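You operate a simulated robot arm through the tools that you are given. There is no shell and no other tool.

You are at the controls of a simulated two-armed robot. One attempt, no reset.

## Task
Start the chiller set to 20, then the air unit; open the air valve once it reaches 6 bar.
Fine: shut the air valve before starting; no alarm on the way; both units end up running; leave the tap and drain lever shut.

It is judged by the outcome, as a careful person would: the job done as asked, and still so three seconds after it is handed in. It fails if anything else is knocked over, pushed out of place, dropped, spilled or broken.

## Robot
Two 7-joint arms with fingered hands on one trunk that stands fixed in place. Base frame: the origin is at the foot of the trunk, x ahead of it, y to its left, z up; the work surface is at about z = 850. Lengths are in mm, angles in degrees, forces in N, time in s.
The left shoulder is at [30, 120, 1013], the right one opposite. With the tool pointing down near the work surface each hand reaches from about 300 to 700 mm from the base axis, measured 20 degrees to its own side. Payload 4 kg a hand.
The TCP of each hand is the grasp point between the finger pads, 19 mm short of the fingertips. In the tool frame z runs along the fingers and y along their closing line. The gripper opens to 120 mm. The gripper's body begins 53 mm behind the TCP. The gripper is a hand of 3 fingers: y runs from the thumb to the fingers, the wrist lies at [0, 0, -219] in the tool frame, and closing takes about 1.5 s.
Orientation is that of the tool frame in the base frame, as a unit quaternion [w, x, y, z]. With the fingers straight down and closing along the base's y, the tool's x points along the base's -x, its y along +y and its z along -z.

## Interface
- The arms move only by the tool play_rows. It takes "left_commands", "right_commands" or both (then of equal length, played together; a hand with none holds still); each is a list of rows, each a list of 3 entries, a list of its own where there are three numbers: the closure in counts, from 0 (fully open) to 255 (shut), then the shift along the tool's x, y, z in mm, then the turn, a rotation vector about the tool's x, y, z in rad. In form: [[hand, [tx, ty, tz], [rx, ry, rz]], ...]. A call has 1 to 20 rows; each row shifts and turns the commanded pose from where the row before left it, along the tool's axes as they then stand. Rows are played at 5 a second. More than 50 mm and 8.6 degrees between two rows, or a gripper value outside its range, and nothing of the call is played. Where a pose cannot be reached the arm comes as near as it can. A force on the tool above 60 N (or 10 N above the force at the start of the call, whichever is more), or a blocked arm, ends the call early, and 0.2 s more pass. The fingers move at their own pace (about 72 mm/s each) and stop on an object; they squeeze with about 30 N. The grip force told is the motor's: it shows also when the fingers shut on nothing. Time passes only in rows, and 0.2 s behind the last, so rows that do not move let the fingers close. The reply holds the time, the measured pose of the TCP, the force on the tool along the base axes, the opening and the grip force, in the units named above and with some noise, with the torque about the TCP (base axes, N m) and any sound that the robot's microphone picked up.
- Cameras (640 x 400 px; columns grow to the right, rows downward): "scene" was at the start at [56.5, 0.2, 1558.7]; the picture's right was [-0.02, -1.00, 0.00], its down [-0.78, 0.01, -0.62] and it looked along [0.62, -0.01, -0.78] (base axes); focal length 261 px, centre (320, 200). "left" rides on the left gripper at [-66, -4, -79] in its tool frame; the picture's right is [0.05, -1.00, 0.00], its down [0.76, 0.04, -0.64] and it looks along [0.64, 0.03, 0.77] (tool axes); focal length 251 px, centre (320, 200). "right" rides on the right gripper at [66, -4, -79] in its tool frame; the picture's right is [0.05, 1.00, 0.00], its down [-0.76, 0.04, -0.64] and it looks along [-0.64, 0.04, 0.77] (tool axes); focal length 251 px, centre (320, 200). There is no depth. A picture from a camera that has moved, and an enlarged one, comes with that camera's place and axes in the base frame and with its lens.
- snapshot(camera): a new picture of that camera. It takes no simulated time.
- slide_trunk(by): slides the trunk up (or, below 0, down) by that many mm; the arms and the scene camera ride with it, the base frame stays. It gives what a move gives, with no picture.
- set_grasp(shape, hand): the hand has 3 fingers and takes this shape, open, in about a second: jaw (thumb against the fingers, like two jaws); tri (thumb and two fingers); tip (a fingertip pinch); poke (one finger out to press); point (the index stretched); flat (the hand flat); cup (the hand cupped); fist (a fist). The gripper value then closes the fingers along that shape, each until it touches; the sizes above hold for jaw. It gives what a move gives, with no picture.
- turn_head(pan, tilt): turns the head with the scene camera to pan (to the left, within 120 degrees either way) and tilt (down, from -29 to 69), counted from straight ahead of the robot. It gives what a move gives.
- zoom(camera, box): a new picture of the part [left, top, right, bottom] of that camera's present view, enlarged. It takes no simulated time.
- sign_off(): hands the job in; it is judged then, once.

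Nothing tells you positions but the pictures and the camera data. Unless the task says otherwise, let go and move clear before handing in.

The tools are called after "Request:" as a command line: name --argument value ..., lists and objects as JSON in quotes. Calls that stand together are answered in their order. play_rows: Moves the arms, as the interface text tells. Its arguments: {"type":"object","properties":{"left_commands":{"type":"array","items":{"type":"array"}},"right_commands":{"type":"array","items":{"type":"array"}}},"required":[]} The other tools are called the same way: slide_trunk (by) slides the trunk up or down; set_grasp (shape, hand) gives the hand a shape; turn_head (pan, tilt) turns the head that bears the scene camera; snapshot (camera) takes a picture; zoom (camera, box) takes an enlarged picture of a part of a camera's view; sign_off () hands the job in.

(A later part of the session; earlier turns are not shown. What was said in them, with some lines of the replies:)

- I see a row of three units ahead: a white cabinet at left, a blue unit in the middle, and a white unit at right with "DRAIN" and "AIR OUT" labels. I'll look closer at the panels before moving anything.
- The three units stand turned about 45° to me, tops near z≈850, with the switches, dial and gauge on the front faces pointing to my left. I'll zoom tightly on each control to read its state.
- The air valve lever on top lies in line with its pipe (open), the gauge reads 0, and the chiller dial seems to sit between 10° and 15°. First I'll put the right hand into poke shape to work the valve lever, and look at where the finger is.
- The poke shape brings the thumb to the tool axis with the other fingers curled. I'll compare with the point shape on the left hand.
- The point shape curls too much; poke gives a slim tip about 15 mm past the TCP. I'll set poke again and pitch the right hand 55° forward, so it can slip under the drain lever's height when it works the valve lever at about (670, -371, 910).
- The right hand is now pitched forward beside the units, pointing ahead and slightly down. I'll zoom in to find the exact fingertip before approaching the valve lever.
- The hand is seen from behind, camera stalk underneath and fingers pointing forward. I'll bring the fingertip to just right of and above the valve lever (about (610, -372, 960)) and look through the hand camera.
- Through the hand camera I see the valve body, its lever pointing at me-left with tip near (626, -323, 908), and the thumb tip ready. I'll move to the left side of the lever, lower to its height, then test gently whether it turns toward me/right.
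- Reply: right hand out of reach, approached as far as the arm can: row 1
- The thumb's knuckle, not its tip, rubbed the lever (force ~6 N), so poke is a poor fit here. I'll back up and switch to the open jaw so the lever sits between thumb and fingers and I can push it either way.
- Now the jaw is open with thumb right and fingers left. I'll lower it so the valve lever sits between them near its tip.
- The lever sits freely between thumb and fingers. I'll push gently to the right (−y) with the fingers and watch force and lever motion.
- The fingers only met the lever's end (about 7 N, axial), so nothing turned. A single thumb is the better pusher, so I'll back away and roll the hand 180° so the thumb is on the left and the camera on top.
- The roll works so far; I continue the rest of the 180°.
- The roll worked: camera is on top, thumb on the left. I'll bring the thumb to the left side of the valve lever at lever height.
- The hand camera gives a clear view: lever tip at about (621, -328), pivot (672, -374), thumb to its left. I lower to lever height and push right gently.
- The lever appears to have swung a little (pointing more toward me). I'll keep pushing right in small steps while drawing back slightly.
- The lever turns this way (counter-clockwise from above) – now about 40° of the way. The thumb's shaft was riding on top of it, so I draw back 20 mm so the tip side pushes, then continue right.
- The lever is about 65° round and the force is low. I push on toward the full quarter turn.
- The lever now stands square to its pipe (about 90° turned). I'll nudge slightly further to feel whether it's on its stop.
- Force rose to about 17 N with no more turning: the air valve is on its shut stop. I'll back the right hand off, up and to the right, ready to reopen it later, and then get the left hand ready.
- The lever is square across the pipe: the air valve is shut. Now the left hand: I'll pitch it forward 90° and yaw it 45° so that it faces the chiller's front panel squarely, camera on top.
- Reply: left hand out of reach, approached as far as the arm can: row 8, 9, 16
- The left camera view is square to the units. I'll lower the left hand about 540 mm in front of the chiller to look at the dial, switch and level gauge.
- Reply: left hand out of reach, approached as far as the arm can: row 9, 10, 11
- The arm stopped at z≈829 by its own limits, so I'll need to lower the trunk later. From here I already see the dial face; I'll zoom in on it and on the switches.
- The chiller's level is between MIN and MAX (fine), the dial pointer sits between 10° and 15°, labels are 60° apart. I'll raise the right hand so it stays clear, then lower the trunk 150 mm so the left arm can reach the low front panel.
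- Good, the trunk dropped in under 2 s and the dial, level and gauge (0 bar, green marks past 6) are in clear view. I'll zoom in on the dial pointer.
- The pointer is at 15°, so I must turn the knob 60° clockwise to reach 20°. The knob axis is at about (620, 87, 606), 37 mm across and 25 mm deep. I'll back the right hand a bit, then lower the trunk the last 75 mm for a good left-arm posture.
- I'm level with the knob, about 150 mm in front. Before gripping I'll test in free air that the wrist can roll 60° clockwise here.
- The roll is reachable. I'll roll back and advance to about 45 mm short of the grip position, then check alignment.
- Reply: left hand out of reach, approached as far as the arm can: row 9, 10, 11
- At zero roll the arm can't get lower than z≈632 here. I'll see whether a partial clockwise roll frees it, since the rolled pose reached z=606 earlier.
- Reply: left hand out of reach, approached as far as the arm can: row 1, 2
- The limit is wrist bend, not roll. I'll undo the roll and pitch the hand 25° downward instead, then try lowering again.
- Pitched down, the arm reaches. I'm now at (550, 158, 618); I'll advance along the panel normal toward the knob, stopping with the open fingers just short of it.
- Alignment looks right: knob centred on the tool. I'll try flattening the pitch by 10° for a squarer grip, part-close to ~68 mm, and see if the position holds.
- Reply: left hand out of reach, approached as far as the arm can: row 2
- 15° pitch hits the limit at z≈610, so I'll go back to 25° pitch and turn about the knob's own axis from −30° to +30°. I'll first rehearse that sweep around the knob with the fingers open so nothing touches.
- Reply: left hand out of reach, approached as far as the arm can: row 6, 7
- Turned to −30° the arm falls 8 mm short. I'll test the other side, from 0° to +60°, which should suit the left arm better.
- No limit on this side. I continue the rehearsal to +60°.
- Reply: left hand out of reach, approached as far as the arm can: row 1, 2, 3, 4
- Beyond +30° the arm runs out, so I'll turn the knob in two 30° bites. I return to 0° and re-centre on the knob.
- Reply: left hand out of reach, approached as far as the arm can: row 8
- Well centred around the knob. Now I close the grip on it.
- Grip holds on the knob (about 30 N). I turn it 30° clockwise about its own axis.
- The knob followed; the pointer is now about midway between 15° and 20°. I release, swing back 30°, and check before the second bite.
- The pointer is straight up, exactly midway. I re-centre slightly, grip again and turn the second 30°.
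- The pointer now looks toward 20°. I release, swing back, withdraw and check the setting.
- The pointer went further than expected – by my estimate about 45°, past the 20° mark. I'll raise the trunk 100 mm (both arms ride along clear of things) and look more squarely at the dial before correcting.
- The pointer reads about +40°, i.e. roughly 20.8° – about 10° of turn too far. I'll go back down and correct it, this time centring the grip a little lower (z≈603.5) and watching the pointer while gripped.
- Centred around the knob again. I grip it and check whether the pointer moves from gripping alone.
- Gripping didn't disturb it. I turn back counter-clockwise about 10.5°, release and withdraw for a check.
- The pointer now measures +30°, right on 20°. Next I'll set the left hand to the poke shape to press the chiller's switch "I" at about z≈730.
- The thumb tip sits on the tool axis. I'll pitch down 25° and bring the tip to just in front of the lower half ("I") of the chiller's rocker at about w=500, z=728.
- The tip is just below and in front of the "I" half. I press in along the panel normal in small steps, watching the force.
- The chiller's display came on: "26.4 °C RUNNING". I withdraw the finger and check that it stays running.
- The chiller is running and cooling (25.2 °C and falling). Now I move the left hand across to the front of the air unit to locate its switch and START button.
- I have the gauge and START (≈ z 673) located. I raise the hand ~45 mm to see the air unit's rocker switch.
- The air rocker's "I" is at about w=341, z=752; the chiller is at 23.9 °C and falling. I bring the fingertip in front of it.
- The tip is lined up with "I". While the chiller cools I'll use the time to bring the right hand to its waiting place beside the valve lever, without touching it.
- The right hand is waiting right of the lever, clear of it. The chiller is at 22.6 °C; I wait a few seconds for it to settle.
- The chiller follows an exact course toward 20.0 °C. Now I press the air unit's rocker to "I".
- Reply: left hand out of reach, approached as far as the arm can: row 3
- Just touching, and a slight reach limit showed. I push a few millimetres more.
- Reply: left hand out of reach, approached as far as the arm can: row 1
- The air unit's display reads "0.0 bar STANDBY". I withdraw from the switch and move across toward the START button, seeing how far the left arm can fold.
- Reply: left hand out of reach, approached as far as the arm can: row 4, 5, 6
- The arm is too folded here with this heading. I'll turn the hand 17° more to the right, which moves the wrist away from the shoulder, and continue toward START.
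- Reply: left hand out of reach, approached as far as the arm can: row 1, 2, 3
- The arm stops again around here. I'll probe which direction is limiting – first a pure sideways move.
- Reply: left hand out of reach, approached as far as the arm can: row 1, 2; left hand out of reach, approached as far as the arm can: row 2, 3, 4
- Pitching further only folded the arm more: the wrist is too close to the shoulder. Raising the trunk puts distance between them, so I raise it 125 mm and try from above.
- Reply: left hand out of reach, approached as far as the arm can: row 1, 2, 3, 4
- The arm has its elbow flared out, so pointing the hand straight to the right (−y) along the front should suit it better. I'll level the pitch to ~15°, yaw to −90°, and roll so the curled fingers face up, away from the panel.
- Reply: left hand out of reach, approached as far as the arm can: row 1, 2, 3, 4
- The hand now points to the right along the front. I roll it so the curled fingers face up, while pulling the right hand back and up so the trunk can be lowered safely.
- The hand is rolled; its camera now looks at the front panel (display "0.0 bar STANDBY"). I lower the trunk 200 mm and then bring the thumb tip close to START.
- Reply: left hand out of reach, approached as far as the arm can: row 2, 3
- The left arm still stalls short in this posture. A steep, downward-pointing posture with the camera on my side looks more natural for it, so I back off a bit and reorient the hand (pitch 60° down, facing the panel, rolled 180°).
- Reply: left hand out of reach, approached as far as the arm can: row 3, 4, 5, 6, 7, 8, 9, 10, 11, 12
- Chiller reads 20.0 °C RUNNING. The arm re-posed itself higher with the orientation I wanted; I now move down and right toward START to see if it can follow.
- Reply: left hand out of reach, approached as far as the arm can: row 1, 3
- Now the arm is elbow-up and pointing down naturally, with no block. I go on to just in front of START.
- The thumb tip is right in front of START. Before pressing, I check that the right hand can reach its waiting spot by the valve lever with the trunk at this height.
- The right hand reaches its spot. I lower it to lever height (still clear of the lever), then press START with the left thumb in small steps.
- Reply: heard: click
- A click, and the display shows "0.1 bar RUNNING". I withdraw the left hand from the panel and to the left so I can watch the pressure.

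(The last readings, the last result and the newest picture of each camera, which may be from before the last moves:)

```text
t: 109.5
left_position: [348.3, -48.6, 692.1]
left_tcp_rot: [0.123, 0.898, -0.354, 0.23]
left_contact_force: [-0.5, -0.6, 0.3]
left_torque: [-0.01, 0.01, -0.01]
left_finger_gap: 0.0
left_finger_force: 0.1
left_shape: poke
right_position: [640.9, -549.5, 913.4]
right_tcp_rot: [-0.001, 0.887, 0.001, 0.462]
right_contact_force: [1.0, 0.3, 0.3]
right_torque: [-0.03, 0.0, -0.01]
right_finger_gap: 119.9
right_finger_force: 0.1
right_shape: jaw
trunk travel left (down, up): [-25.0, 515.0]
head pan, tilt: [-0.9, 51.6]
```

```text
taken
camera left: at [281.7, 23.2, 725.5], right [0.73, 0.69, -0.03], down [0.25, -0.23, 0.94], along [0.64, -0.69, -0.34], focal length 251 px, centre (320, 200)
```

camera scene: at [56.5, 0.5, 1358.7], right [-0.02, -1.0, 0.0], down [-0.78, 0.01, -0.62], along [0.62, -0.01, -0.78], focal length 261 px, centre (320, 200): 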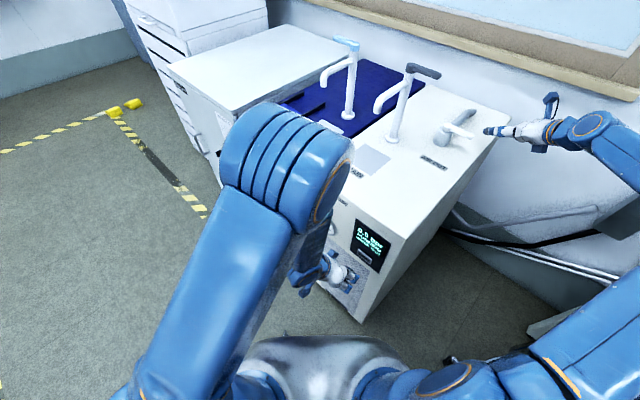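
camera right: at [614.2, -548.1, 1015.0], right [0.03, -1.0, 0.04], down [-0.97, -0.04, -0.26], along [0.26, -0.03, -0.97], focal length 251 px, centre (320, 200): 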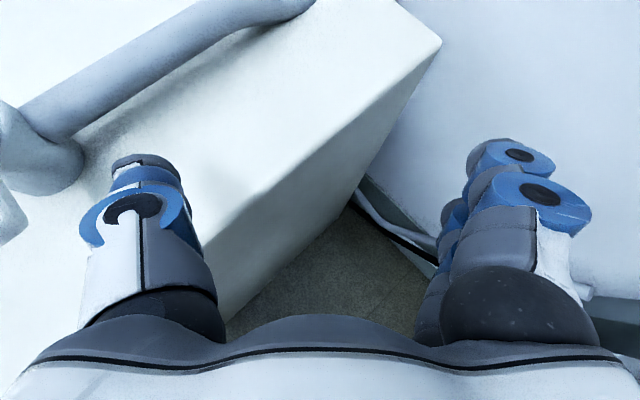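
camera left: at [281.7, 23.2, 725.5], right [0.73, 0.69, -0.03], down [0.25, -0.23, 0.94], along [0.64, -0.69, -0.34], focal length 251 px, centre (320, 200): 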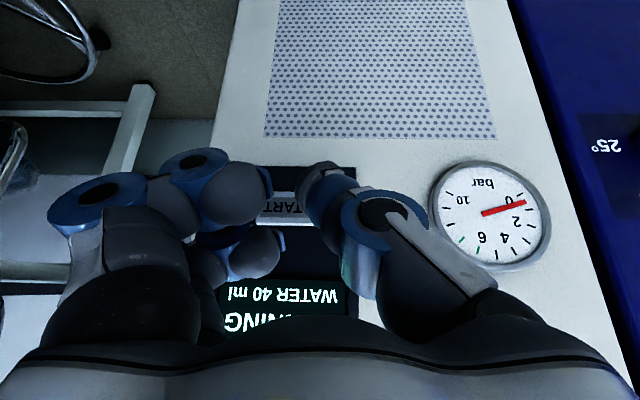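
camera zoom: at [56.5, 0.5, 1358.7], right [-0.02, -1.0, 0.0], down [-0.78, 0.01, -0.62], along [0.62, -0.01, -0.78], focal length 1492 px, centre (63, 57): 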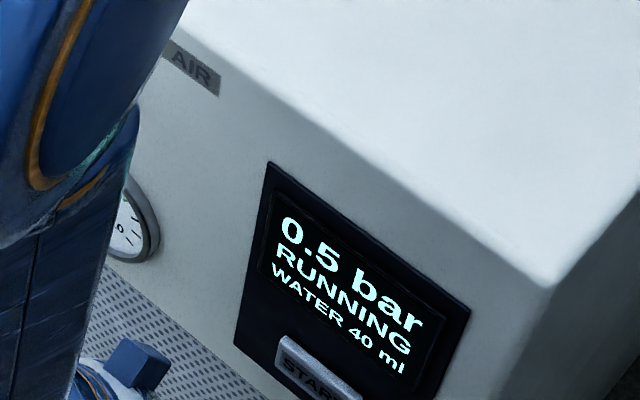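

Pressure is rising at 0.5 bar/s, so 6 bar comes at about t≈120.5. I bring the right thumb to within 10 mm of the lever's side and wait.

Request:
play_rows --right_commands '[[0, [-7.5, -11.5, -8.2], [0, 0, 0]], [0, [0, 0, 0], [0, 0, 0]], [0, [0, 0, 0], [0, 0, 0]], [0, [0, 0, 0], [0, 0, 0]], [0, [0, 0, 0], [0, 0, 0]], [0, [0, 0, 0], [0, 0, 0]], [0, [0, 0, 0], [0, 0, 0]], [0, [0, 0, 0], [0, 0, 0]]]'

Request:
zoom --camera "scene" --box '[330, 190, 400, 260]'

Request:
zoom --camera "scene" --box '[420, 90, 520, 160]'

Request:
snapshot --camera "right"

```text
t: 111.3
left_position: [348.3, -50.2, 691.9]
left_tcp_rot: [0.122, 0.898, -0.354, 0.23]
left_contact_force: [0.0, -0.6, 0.3]
left_torque: [0.02, 0.01, -0.08]
left_finger_gap: 0.1
left_finger_force: 0.0
left_shape: poke
right_position: [629.8, -539.2, 912.4]
right_tcp_rot: [0.0, 0.887, -0.001, 0.462]
right_contact_force: [-0.4, -0.3, -0.1]
right_torque: [-0.03, 0.01, 0.01]
right_finger_gap: 120.0
right_finger_force: 0.1
right_shape: jaw
trunk travel left (down, up): [-25.0, 515.0]
head pan, tilt: [-0.9, 51.6]
```

```text
5.71 times, centred on (365, 225) of scene
camera zoom: at [56.2, 0.1, 1358.7], right [-0.02, -1.0, 0.0], down [-0.78, 0.01, -0.62], along [0.62, -0.01, -0.78], focal length 1492 px, centre (63, 57)
```

zoom: 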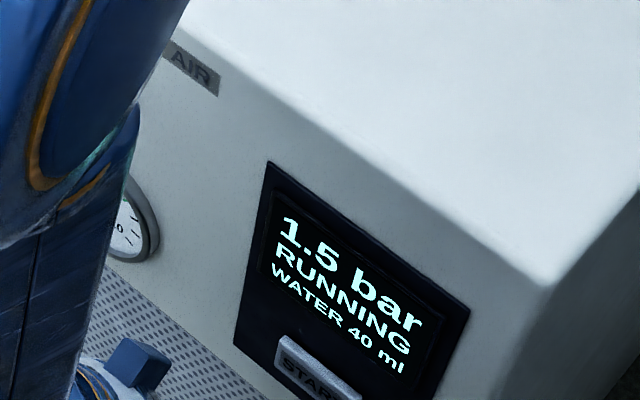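

```text
5.71 times, centred on (470, 125) of scene
camera zoom: at [56.2, 0.1, 1358.7], right [-0.02, -1.0, 0.0], down [-0.78, 0.01, -0.62], along [0.62, -0.01, -0.78], focal length 1492 px, centre (-537, 629)
```

zoom: 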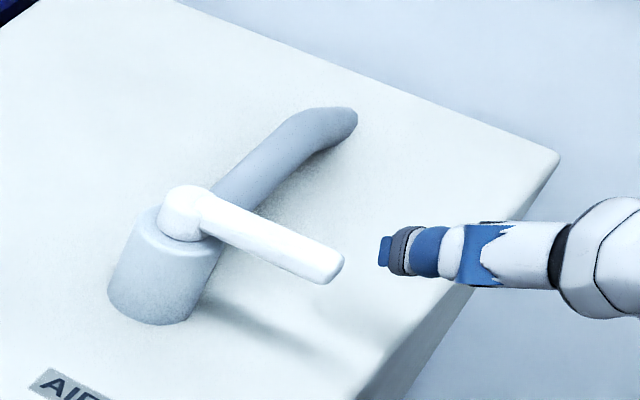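

```text
taken
camera right: at [603.4, -536.5, 1013.8], right [0.03, -1.0, 0.04], down [-0.97, -0.04, -0.26], along [0.26, -0.03, -0.97], focal length 251 px, centre (320, 200)
```

right: 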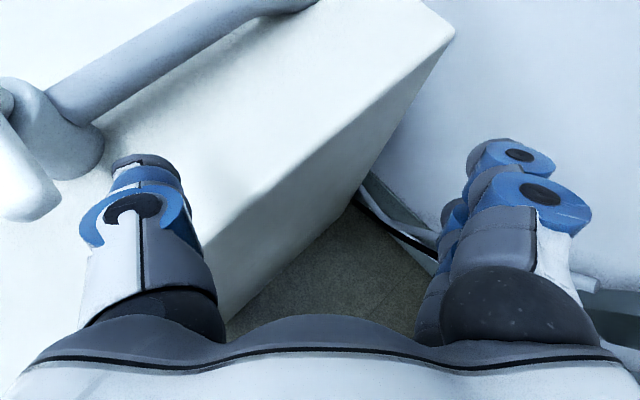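

1.5 bar at t=111.3 (about 0.55 bar/s), thumb aligned with the lever and ~13 mm away. I wait.

Request:
play_rows --right_commands '[[0, [0, 0, 0], [0, 0, 0]], [0, [0, 0, 0], [0, 0, 0]], [0, [0, 0, 0], [0, 0, 0]], [0, [0, 0, 0], [0, 0, 0]], [0, [0, 0, 0], [0, 0, 0]], [0, [0, 0, 0], [0, 0, 0]], [0, [0, 0, 0], [0, 0, 0]], [0, [0, 0, 0], [0, 0, 0]], [0, [0, 0, 0], [0, 0, 0]], [0, [0, 0, 0], [0, 0, 0]], [0, [0, 0, 0], [0, 0, 0]], [0, [0, 0, 0], [0, 0, 0]], [0, [0, 0, 0], [0, 0, 0]], [0, [0, 0, 0], [0, 0, 0]], [0, [0, 0, 0], [0, 0, 0]], [0, [0, 0, 0], [0, 0, 0]], [0, [0, 0, 0], [0, 0, 0]], [0, [0, 0, 0], [0, 0, 0]], [0, [0, 0, 0], [0, 0, 0]]]'

Request:
zoom --camera "scene" --box '[330, 190, 400, 260]'

```text
t: 115.3
left_position: [347.7, -50.1, 690.6]
left_tcp_rot: [0.123, 0.898, -0.354, 0.23]
left_contact_force: [-0.3, 0.0, -0.4]
left_torque: [-0.02, -0.04, 0.01]
left_finger_gap: 0.3
left_finger_force: 0.2
left_shape: poke
right_position: [629.7, -540.2, 912.5]
right_tcp_rot: [-0.001, 0.887, 0.0, 0.461]
right_contact_force: [-0.4, -1.3, -0.4]
right_torque: [0.02, 0.0, 0.01]
right_finger_gap: 119.8
right_finger_force: 0.1
right_shape: jaw
trunk travel left (down, up): [-25.0, 515.0]
head pan, tilt: [-0.9, 51.6]
```

```text
5.71 times, centred on (365, 225) of scene
camera zoom: at [56.2, 0.1, 1358.7], right [-0.02, -1.0, 0.0], down [-0.78, 0.01, -0.62], along [0.62, -0.01, -0.78], focal length 1492 px, centre (63, 57)
```

zoom: 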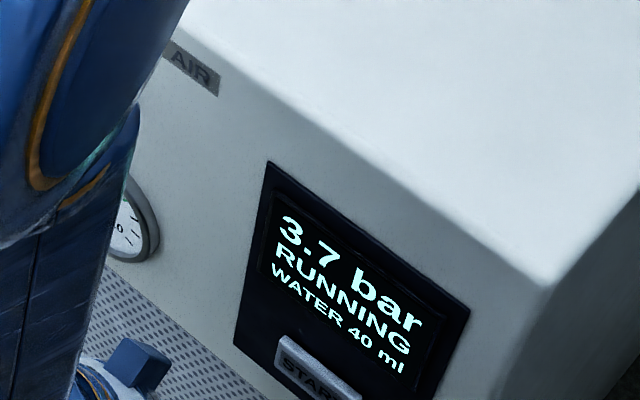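

3.7 bar, right on course. I wait until just under 6.

Request:
play_rows --right_commands '[[0, [0, 0, 0], [0, 0, 0]], [0, [0, 0, 0], [0, 0, 0]], [0, [0, 0, 0], [0, 0, 0]], [0, [0, 0, 0], [0, 0, 0]], [0, [0, 0, 0], [0, 0, 0]], [0, [0, 0, 0], [0, 0, 0]], [0, [0, 0, 0], [0, 0, 0]], [0, [0, 0, 0], [0, 0, 0]], [0, [0, 0, 0], [0, 0, 0]], [0, [0, 0, 0], [0, 0, 0]], [0, [0, 0, 0], [0, 0, 0]], [0, [0, 0, 0], [0, 0, 0]], [0, [0, 0, 0], [0, 0, 0]], [0, [0, 0, 0], [0, 0, 0]], [0, [0, 0, 0], [0, 0, 0]], [0, [0, 0, 0], [0, 0, 0]], [0, [0, 0, 0], [0, 0, 0]]]'

Request:
zoom --camera "scene" --box '[330, 190, 400, 260]'

```text
t: 118.9
left_position: [347.7, -48.4, 691.5]
left_tcp_rot: [0.122, 0.899, -0.353, 0.23]
left_contact_force: [-0.3, -0.1, 0.2]
left_torque: [-0.02, 0.01, 0.02]
left_finger_gap: 0.1
left_finger_force: 0.0
left_shape: poke
right_position: [630.3, -539.5, 912.8]
right_tcp_rot: [-0.001, 0.887, 0.0, 0.462]
right_contact_force: [0.5, 0.5, 0.7]
right_torque: [-0.01, 0.05, -0.01]
right_finger_gap: 120.2
right_finger_force: 0.1
right_shape: jaw
trunk travel left (down, up): [-25.0, 515.0]
head pan, tilt: [-0.9, 51.6]
```

```text
5.71 times, centred on (365, 225) of scene
camera zoom: at [56.2, 0.1, 1358.7], right [-0.02, -1.0, 0.0], down [-0.78, 0.01, -0.62], along [0.62, -0.01, -0.78], focal length 1492 px, centre (63, 57)
```

zoom: 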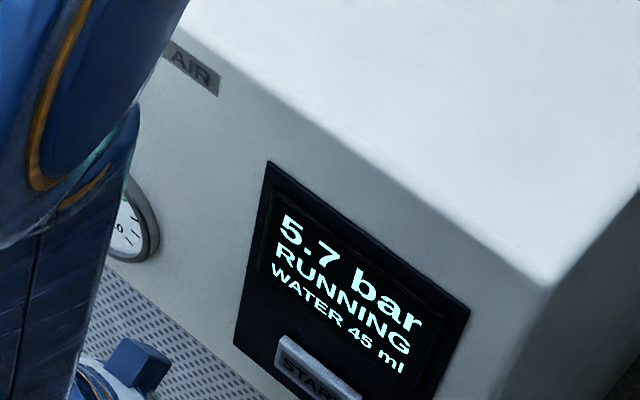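

5.7 bar. Three short rows more, easing nearly to contact, then I confirm 6.

Request:
play_rows --right_commands '[[0, [0, 0, 0], [0, 0, 0]], [0, [0, 0, 0], [0, 0, 0]], [0, [0, -6, 0], [0, 0, 0]]]'

Request:
zoom --camera "scene" --box '[330, 190, 400, 260]'

```text
t: 119.7
left_position: [347.9, -48.8, 690.6]
left_tcp_rot: [0.122, 0.898, -0.353, 0.231]
left_contact_force: [-0.4, 0.6, 0.4]
left_torque: [0.04, 0.0, -0.01]
left_finger_gap: 0.1
left_finger_force: 0.1
left_shape: poke
right_position: [630.9, -532.7, 912.2]
right_tcp_rot: [-0.001, 0.887, -0.001, 0.461]
right_contact_force: [0.1, -0.1, -0.1]
right_torque: [0.03, 0.01, -0.03]
right_finger_gap: 119.7
right_finger_force: 0.0
right_shape: jaw
trunk travel left (down, up): [-25.0, 515.0]
head pan, tilt: [-0.9, 51.6]
```

```text
5.71 times, centred on (365, 225) of scene
camera zoom: at [56.2, 0.2, 1358.7], right [-0.02, -1.0, 0.0], down [-0.78, 0.01, -0.62], along [0.62, -0.01, -0.78], focal length 1492 px, centre (63, 57)
```

zoom: 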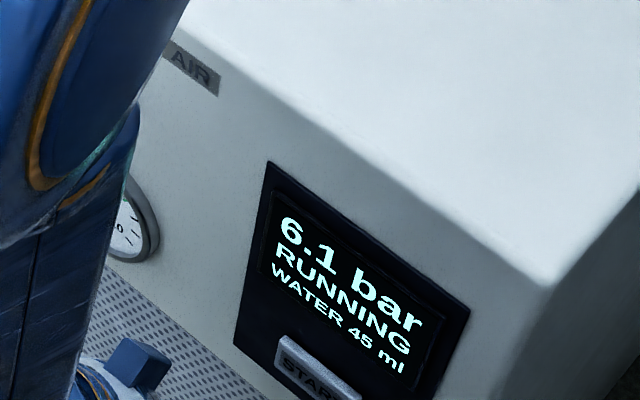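

6.1 bar reached: now I open the valve, sweeping the lever left with the thumb.

Request:
play_rows --right_commands '[[0, [0, -13, 0], [0, 0, 0]], [0, [-1, -13, -1], [0, 0, 0]], [0, [-1, -13, -1], [0, 0, 0]], [0, [-1, -13, -1], [0, 0, 0]], [0, [-1, -13, -1], [0, 0, 0]], [0, [-1, -12, -1], [0, 0, 0]]]'

Request:
snapshot --camera "right"

Request:
zoom --camera "scene" --box '[330, 190, 400, 260]'

```text
t: 121.1
left_position: [348.8, -49.2, 691.7]
left_tcp_rot: [0.122, 0.898, -0.354, 0.23]
left_contact_force: [-1.0, -0.1, -0.3]
left_torque: [0.03, 0.01, 0.0]
left_finger_gap: 0.0
left_finger_force: 0.1
left_shape: poke
right_position: [623.5, -455.0, 914.0]
right_tcp_rot: [0.0, 0.887, -0.001, 0.462]
right_contact_force: [0.4, 0.1, -0.9]
right_torque: [0.03, 0.01, -0.03]
right_finger_gap: 119.9
right_finger_force: 0.0
right_shape: jaw
trunk travel left (down, up): [-25.0, 515.0]
head pan, tilt: [-0.9, 51.6]
```

```text
taken
camera right: at [597.0, -452.3, 1014.4], right [0.03, -1.0, 0.04], down [-0.97, -0.04, -0.26], along [0.26, -0.03, -0.97], focal length 251 px, centre (320, 200)
```

right: 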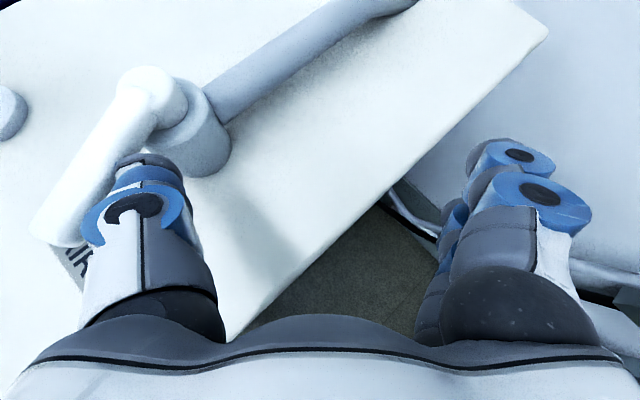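

```text
5.71 times, centred on (365, 225) of scene
camera zoom: at [56.3, 0.5, 1358.7], right [-0.02, -1.0, 0.0], down [-0.78, 0.01, -0.62], along [0.62, -0.01, -0.78], focal length 1492 px, centre (63, 57)
```

zoom: 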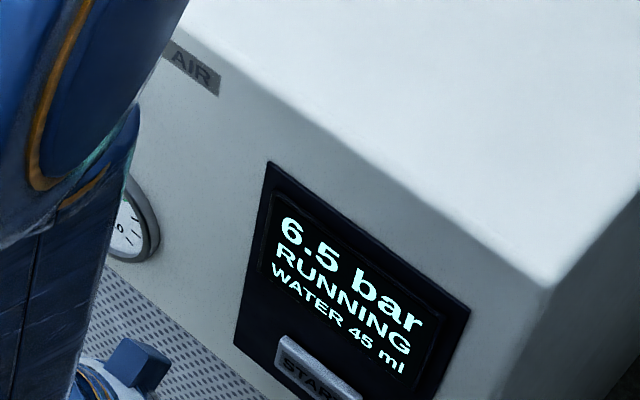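

Lever about 70% open and pressure rise already slowing (6.5 bar). I push on to full open.

Request:
play_rows --right_commands '[[0, [0, -9, 0], [0, 0, 0]], [0, [0, -7, 0], [0, 0, 0]], [0, [0, -6, 0], [0, 0, 0]]]'

Request:
snapshot --camera "right"

Request:
zoom --camera "scene" --box '[330, 190, 400, 260]'

```text
t: 121.9
left_position: [347.7, -49.1, 690.4]
left_tcp_rot: [0.123, 0.898, -0.353, 0.23]
left_contact_force: [-0.1, 0.5, 0.6]
left_torque: [-0.03, 0.0, 0.03]
left_finger_gap: 0.0
left_finger_force: 0.0
left_shape: poke
right_position: [622.1, -433.2, 913.4]
right_tcp_rot: [0.0, 0.887, 0.0, 0.462]
right_contact_force: [0.6, -0.8, 0.7]
right_torque: [-0.01, 0.0, -0.04]
right_finger_gap: 120.2
right_finger_force: 0.1
right_shape: jaw
trunk travel left (down, up): [-25.0, 515.0]
head pan, tilt: [-0.9, 51.6]
```

```text
taken
camera right: at [595.4, -430.6, 1014.3], right [0.03, -1.0, 0.04], down [-0.97, -0.04, -0.26], along [0.26, -0.03, -0.97], focal length 251 px, centre (320, 200)
```

right: 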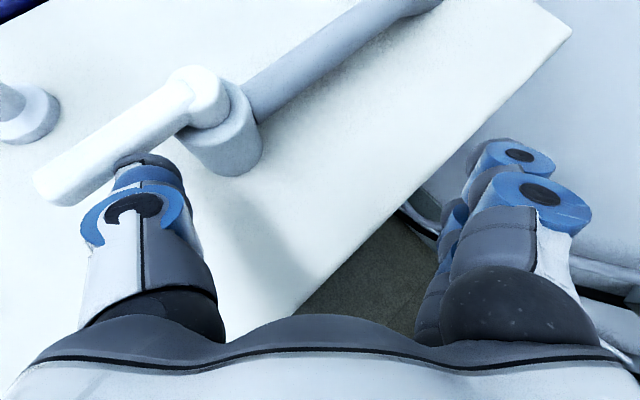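

```text
5.71 times, centred on (365, 225) of scene
camera zoom: at [56.3, 0.3, 1358.7], right [-0.02, -1.0, 0.0], down [-0.78, 0.01, -0.62], along [0.62, -0.01, -0.78], focal length 1492 px, centre (63, 57)
```

zoom: 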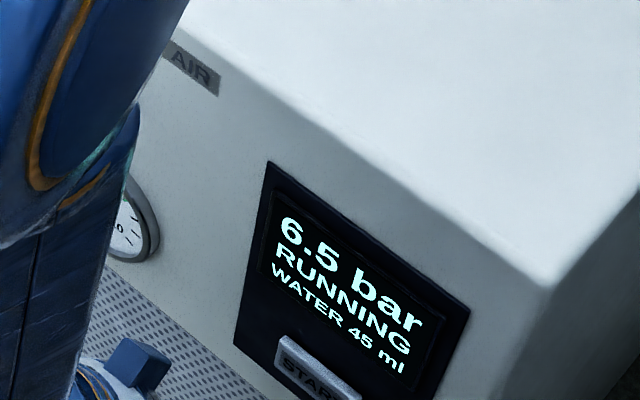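

The lever lies in line with its pipe again and the pressure is steady at 6.5 bar. A small nudge to be sure it's at its open stop.

Request:
play_rows --right_commands '[[0, [0, -4, 0], [0, 0, 0]], [0, [0, -3, 0], [0, 0, 0]], [0, [0, 0, 0], [0, 0, 0]]]'

Request:
snapshot --camera "right"

Request:
zoom --camera "scene" --box '[330, 190, 400, 260]'

```text
t: 122.7
left_position: [347.3, -49.9, 691.8]
left_tcp_rot: [0.122, 0.898, -0.353, 0.232]
left_contact_force: [-0.3, 0.1, 0.7]
left_torque: [0.04, 0.02, 0.01]
left_finger_gap: 0.0
left_finger_force: 0.1
left_shape: poke
right_position: [620.3, -430.1, 912.1]
right_tcp_rot: [0.001, 0.887, -0.002, 0.462]
right_contact_force: [-14.0, -11.2, 3.7]
right_torque: [0.34, -0.03, 0.9]
right_finger_gap: 120.1
right_finger_force: 0.1
right_shape: jaw
trunk travel left (down, up): [-25.0, 515.0]
head pan, tilt: [-0.9, 51.6]
```

```text
taken
camera right: at [594.0, -426.8, 1013.6], right [0.03, -1.0, 0.04], down [-0.97, -0.04, -0.26], along [0.26, -0.04, -0.97], focal length 251 px, centre (320, 200)
```

right: 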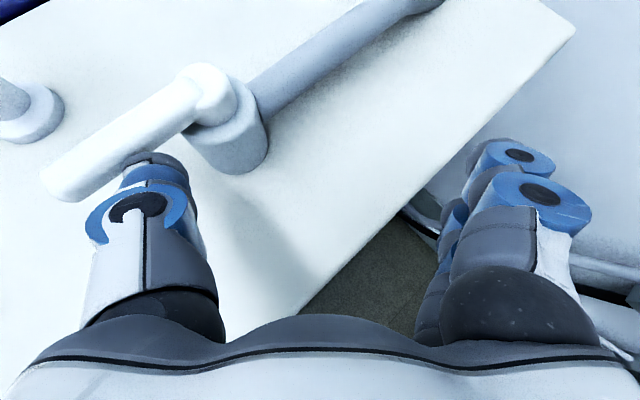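

```text
5.71 times, centred on (365, 225) of scene
camera zoom: at [54.0, -1.1, 1358.8], right [-0.02, -1.0, 0.0], down [-0.78, 0.01, -0.62], along [0.62, -0.01, -0.78], focal length 1492 px, centre (63, 57)
```

zoom: 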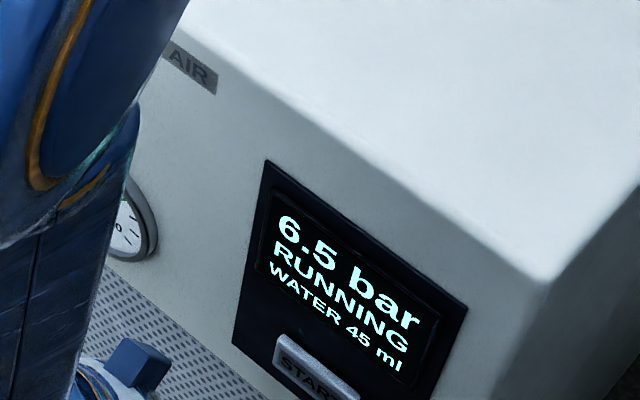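

The lever is firmly on its open stop. I back the right thumb off and lift it clear, and move the left hand further away from the panel.

Request:
play_rows --right_commands '[[0, [0, 12, 0], [0, 0, 0]], [0, [0, 20, 0], [0, 0, 0]], [0, [32.8, 0, -22.9], [0, 0, 0]], [0, [32.8, 0, -22.9], [0, 0, 0]], [0, [0, 20, -35], [0, 0, 0]], [0, [0, 20, -35], [0, 0, 0]]]' --left_commands '[[0, [-13.8, -13.6, -32], [0, 0, 0]], [0, [-13.8, -13.6, -32], [0, 0, 0]], [0, [0, 0, 0], [0, 0, 0]], [0, [0, 0, 0], [0, 0, 0]], [0, [0, 0, 0], [0, 0, 0]], [0, [0, 0, 0], [0, 0, 0]]]'

Request:
snapshot --camera "scene"

Request:
zoom --camera "scene" --box '[330, 190, 400, 260]'

Request:
snapshot --camera "left"

Request:
snapshot --camera "right"

```text
t: 124.1
left_position: [337.3, 10.1, 730.2]
left_tcp_rot: [0.122, 0.898, -0.354, 0.23]
left_contact_force: [0.3, 0.0, 0.2]
left_torque: [0.02, -0.03, 0.0]
left_finger_gap: 0.2
left_finger_force: 0.1
left_shape: poke
left hand out of reach, approached as far as the arm can: row 2
right_position: [565.2, -499.9, 1032.1]
right_tcp_rot: [-0.001, 0.887, 0.001, 0.462]
right_contact_force: [0.6, 0.0, -0.8]
right_torque: [-0.02, -0.04, -0.02]
right_finger_gap: 119.9
right_finger_force: 0.1
right_shape: jaw
trunk travel left (down, up): [-25.0, 515.0]
head pan, tilt: [-0.9, 51.6]
```

```text
taken
camera scene: at [55.6, 0.1, 1358.7], right [-0.02, -1.0, 0.0], down [-0.78, 0.01, -0.62], along [0.62, -0.01, -0.78], focal length 261 px, centre (320, 200)
```

scene: 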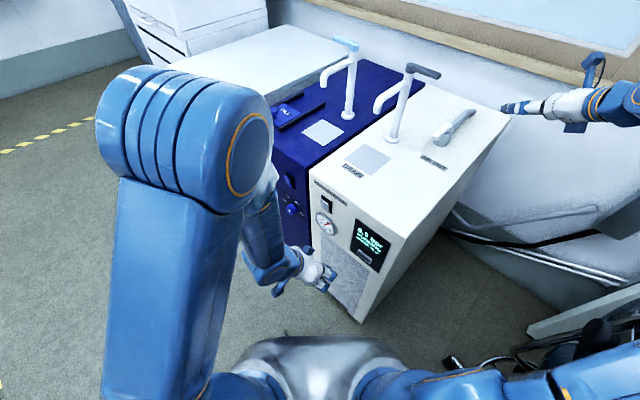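

```text
5.71 times, centred on (365, 225) of scene
camera zoom: at [55.6, 0.1, 1358.7], right [-0.02, -1.0, 0.0], down [-0.78, 0.01, -0.62], along [0.62, -0.01, -0.78], focal length 1492 px, centre (63, 57)
```

zoom: 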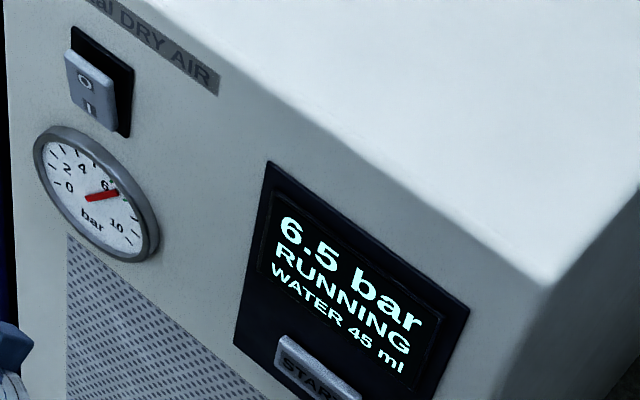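

```text
taken
camera left: at [271.3, 81.2, 764.7], right [0.73, 0.69, -0.03], down [0.25, -0.23, 0.94], along [0.64, -0.69, -0.34], focal length 251 px, centre (320, 200)
```

left: 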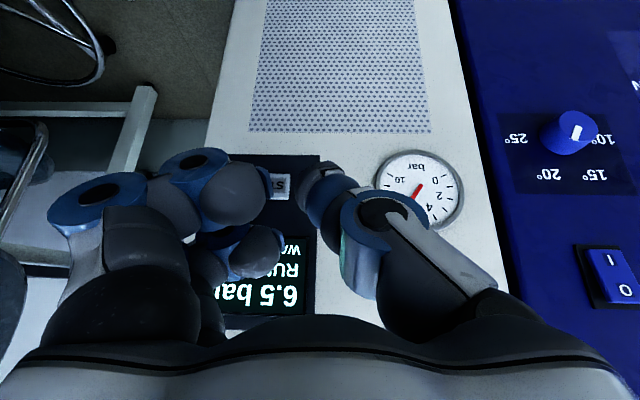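

```text
taken
camera right: at [537.6, -498.3, 1133.2], right [0.03, -1.0, 0.04], down [-0.97, -0.04, -0.26], along [0.26, -0.03, -0.97], focal length 251 px, centre (320, 200)
```

right: 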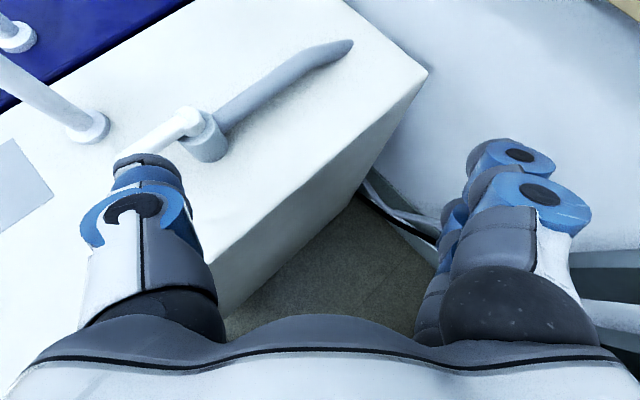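

Pressure holds at 6.5 bar, both hands are clear. I'll check the levers on top and move the left hand so I can see the chiller's display once more.

Request:
zoom --camera "scene" --box '[300, 20, 520, 180]'

Request:
play_rows --left_commands '[[0, [-13, -20, -25], [0, 0, 0]], [0, [-13, -25, -25], [0, 0, 0]], [0, [-13, -25, -25], [0, 0, 0]], [0, [-13, -25, -25], [0, 0, 0]], [0, [0, 0, 0], [0, 0, 0]], [0, [0, 0, 0], [0, 0, 0]]]'

Request:
snapshot --camera "scene"

Request:
snapshot --camera "left"

```text
2.50 times, centred on (410, 100) of scene
camera zoom: at [55.6, 0.1, 1358.7], right [-0.02, -1.0, 0.0], down [-0.78, 0.01, -0.62], along [0.62, -0.01, -0.78], focal length 653 px, centre (95, 450)
```

zoom: 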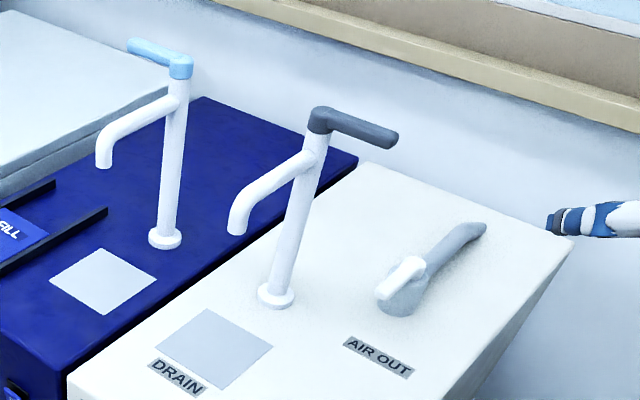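

```text
t: 125.5
left_position: [354.9, 140.7, 780.3]
left_tcp_rot: [0.121, 0.899, -0.353, 0.23]
left_contact_force: [0.1, -0.7, 0.4]
left_torque: [-0.02, 0.01, 0.02]
left_finger_gap: 0.3
left_finger_force: 0.0
left_shape: poke
left hand out of reach, approached as far as the arm can: row 1, 2
right_position: [563.9, -501.7, 1030.4]
right_tcp_rot: [0.0, 0.887, -0.001, 0.462]
right_contact_force: [0.2, 0.7, -0.1]
right_torque: [-0.01, -0.01, 0.01]
right_finger_gap: 120.2
right_finger_force: 0.1
right_shape: jaw
trunk travel left (down, up): [-25.0, 515.0]
head pan, tilt: [-0.9, 51.6]
```

```text
taken
camera scene: at [56.1, 0.3, 1358.7], right [-0.02, -1.0, 0.0], down [-0.78, 0.01, -0.62], along [0.62, -0.01, -0.78], focal length 261 px, centre (320, 200)
```

scene: 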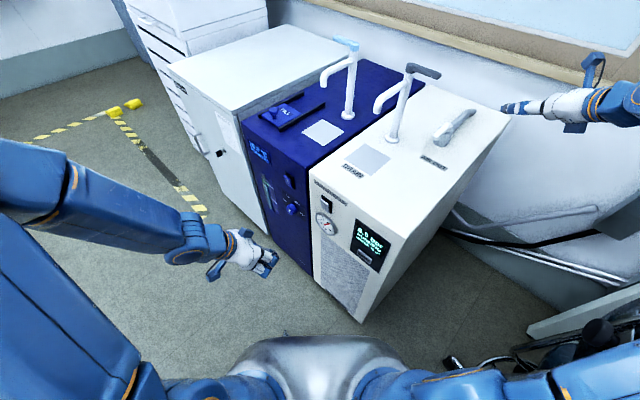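

```text
taken
camera left: at [289.0, 213.8, 814.8], right [0.73, 0.69, -0.03], down [0.25, -0.23, 0.94], along [0.64, -0.69, -0.34], focal length 251 px, centre (320, 200)
```

left: 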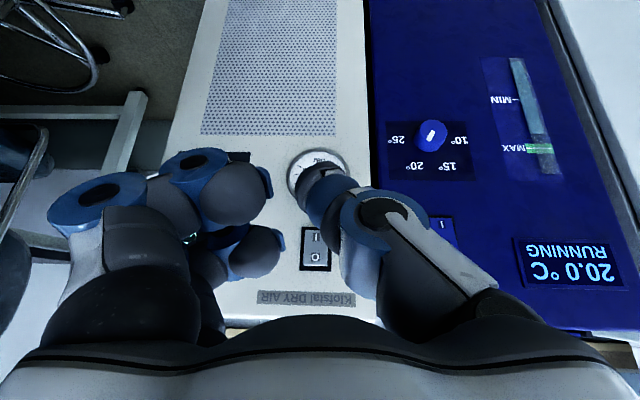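

Chiller shows 20.0 °C RUNNING, tap and drain levers are untouched, and the valve lever lies along its pipe. I'll wait a couple of seconds and check both displays once more.

Request:
play_rows --left_commands '[[0, [0, 0, 0], [0, 0, 0]], [0, [0, 0, 0], [0, 0, 0]], [0, [0, 0, 0], [0, 0, 0]], [0, [0, 0, 0], [0, 0, 0]], [0, [0, 0, 0], [0, 0, 0]], [0, [0, 0, 0], [0, 0, 0]], [0, [0, 0, 0], [0, 0, 0]], [0, [0, 0, 0], [0, 0, 0]], [0, [0, 0, 0], [0, 0, 0]], [0, [0, 0, 0], [0, 0, 0]], [0, [0, 0, 0], [0, 0, 0]], [0, [0, 0, 0], [0, 0, 0]], [0, [0, 0, 0], [0, 0, 0]], [0, [0, 0, 0], [0, 0, 0]], [0, [0, 0, 0], [0, 0, 0]]]'

Request:
zoom --camera "scene" --box '[240, 130, 400, 270]'

Request:
zoom --camera "scene" --box '[410, 95, 490, 160]'

```text
t: 128.7
left_position: [355.3, 141.2, 780.1]
left_tcp_rot: [0.122, 0.898, -0.353, 0.231]
left_contact_force: [-0.6, -0.3, 0.0]
left_torque: [0.0, 0.0, -0.02]
left_finger_gap: 0.0
left_finger_force: 0.1
left_shape: poke
right_position: [565.0, -500.8, 1031.0]
right_tcp_rot: [-0.001, 0.887, 0.0, 0.461]
right_contact_force: [0.2, 0.1, -0.8]
right_torque: [0.0, -0.04, 0.02]
right_finger_gap: 119.9
right_finger_force: 0.1
right_shape: jaw
trunk travel left (down, up): [-25.0, 515.0]
head pan, tilt: [-0.9, 51.6]
```

```text
2.86 times, centred on (320, 200) of scene
camera zoom: at [56.2, 0.2, 1358.7], right [-0.02, -1.0, 0.0], down [-0.78, 0.01, -0.62], along [0.62, -0.01, -0.78], focal length 746 px, centre (320, 200)
```

zoom: 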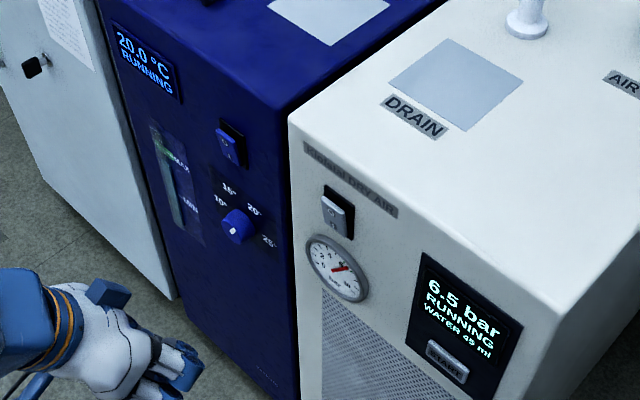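

```text
6.15 times, centred on (450, 128) of scene
camera zoom: at [56.2, 0.2, 1358.7], right [-0.02, -1.0, 0.0], down [-0.78, 0.01, -0.62], along [0.62, -0.01, -0.78], focal length 1607 px, centre (-480, 646)
```

zoom: 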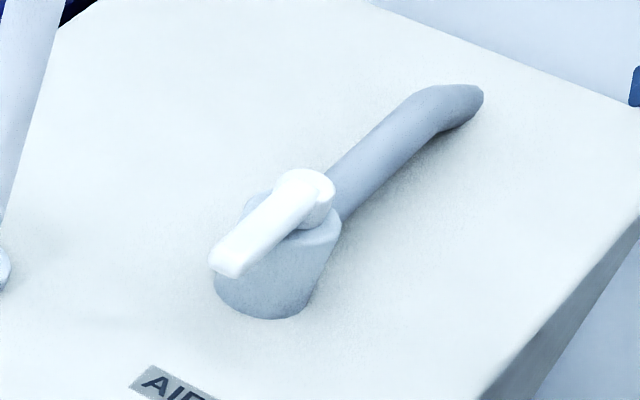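

Everything is steady. The chiller reads 20.0 °C RUNNING with its dial on 20, and the air unit reads 6.5 bar RUNNING. The air valve is fully open, the tap and drain levers are untouched, and both hands are clear, so I'm handing in.

Request:
sign_off

```text
The job is handed in.
```

The job is handed in. Both units are running and the air valve is open.

- **Air valve before starting:** I shut it fully against its stop before switching anything on.
- **Chiller:** it is set to 20 and running, and the display settled at 20.0 °C before I pressed START on the air unit. I overshot the dial slightly at first and corrected it before switching the chiller on.
- **Air unit:** I switched it on and pressed START. I began opening the valve at 6.1 bar, and pressure levelled off at 6.5 bar with the valve fully open. It was still 6.5 bar about 7 seconds later.
- **Alarms:** none sounded or showed on either display.
- **Tap and drain lever:** both are still shut and were not touched.
- **Surroundings:** nothing was knocked or moved, and both hands ended clear of the units.
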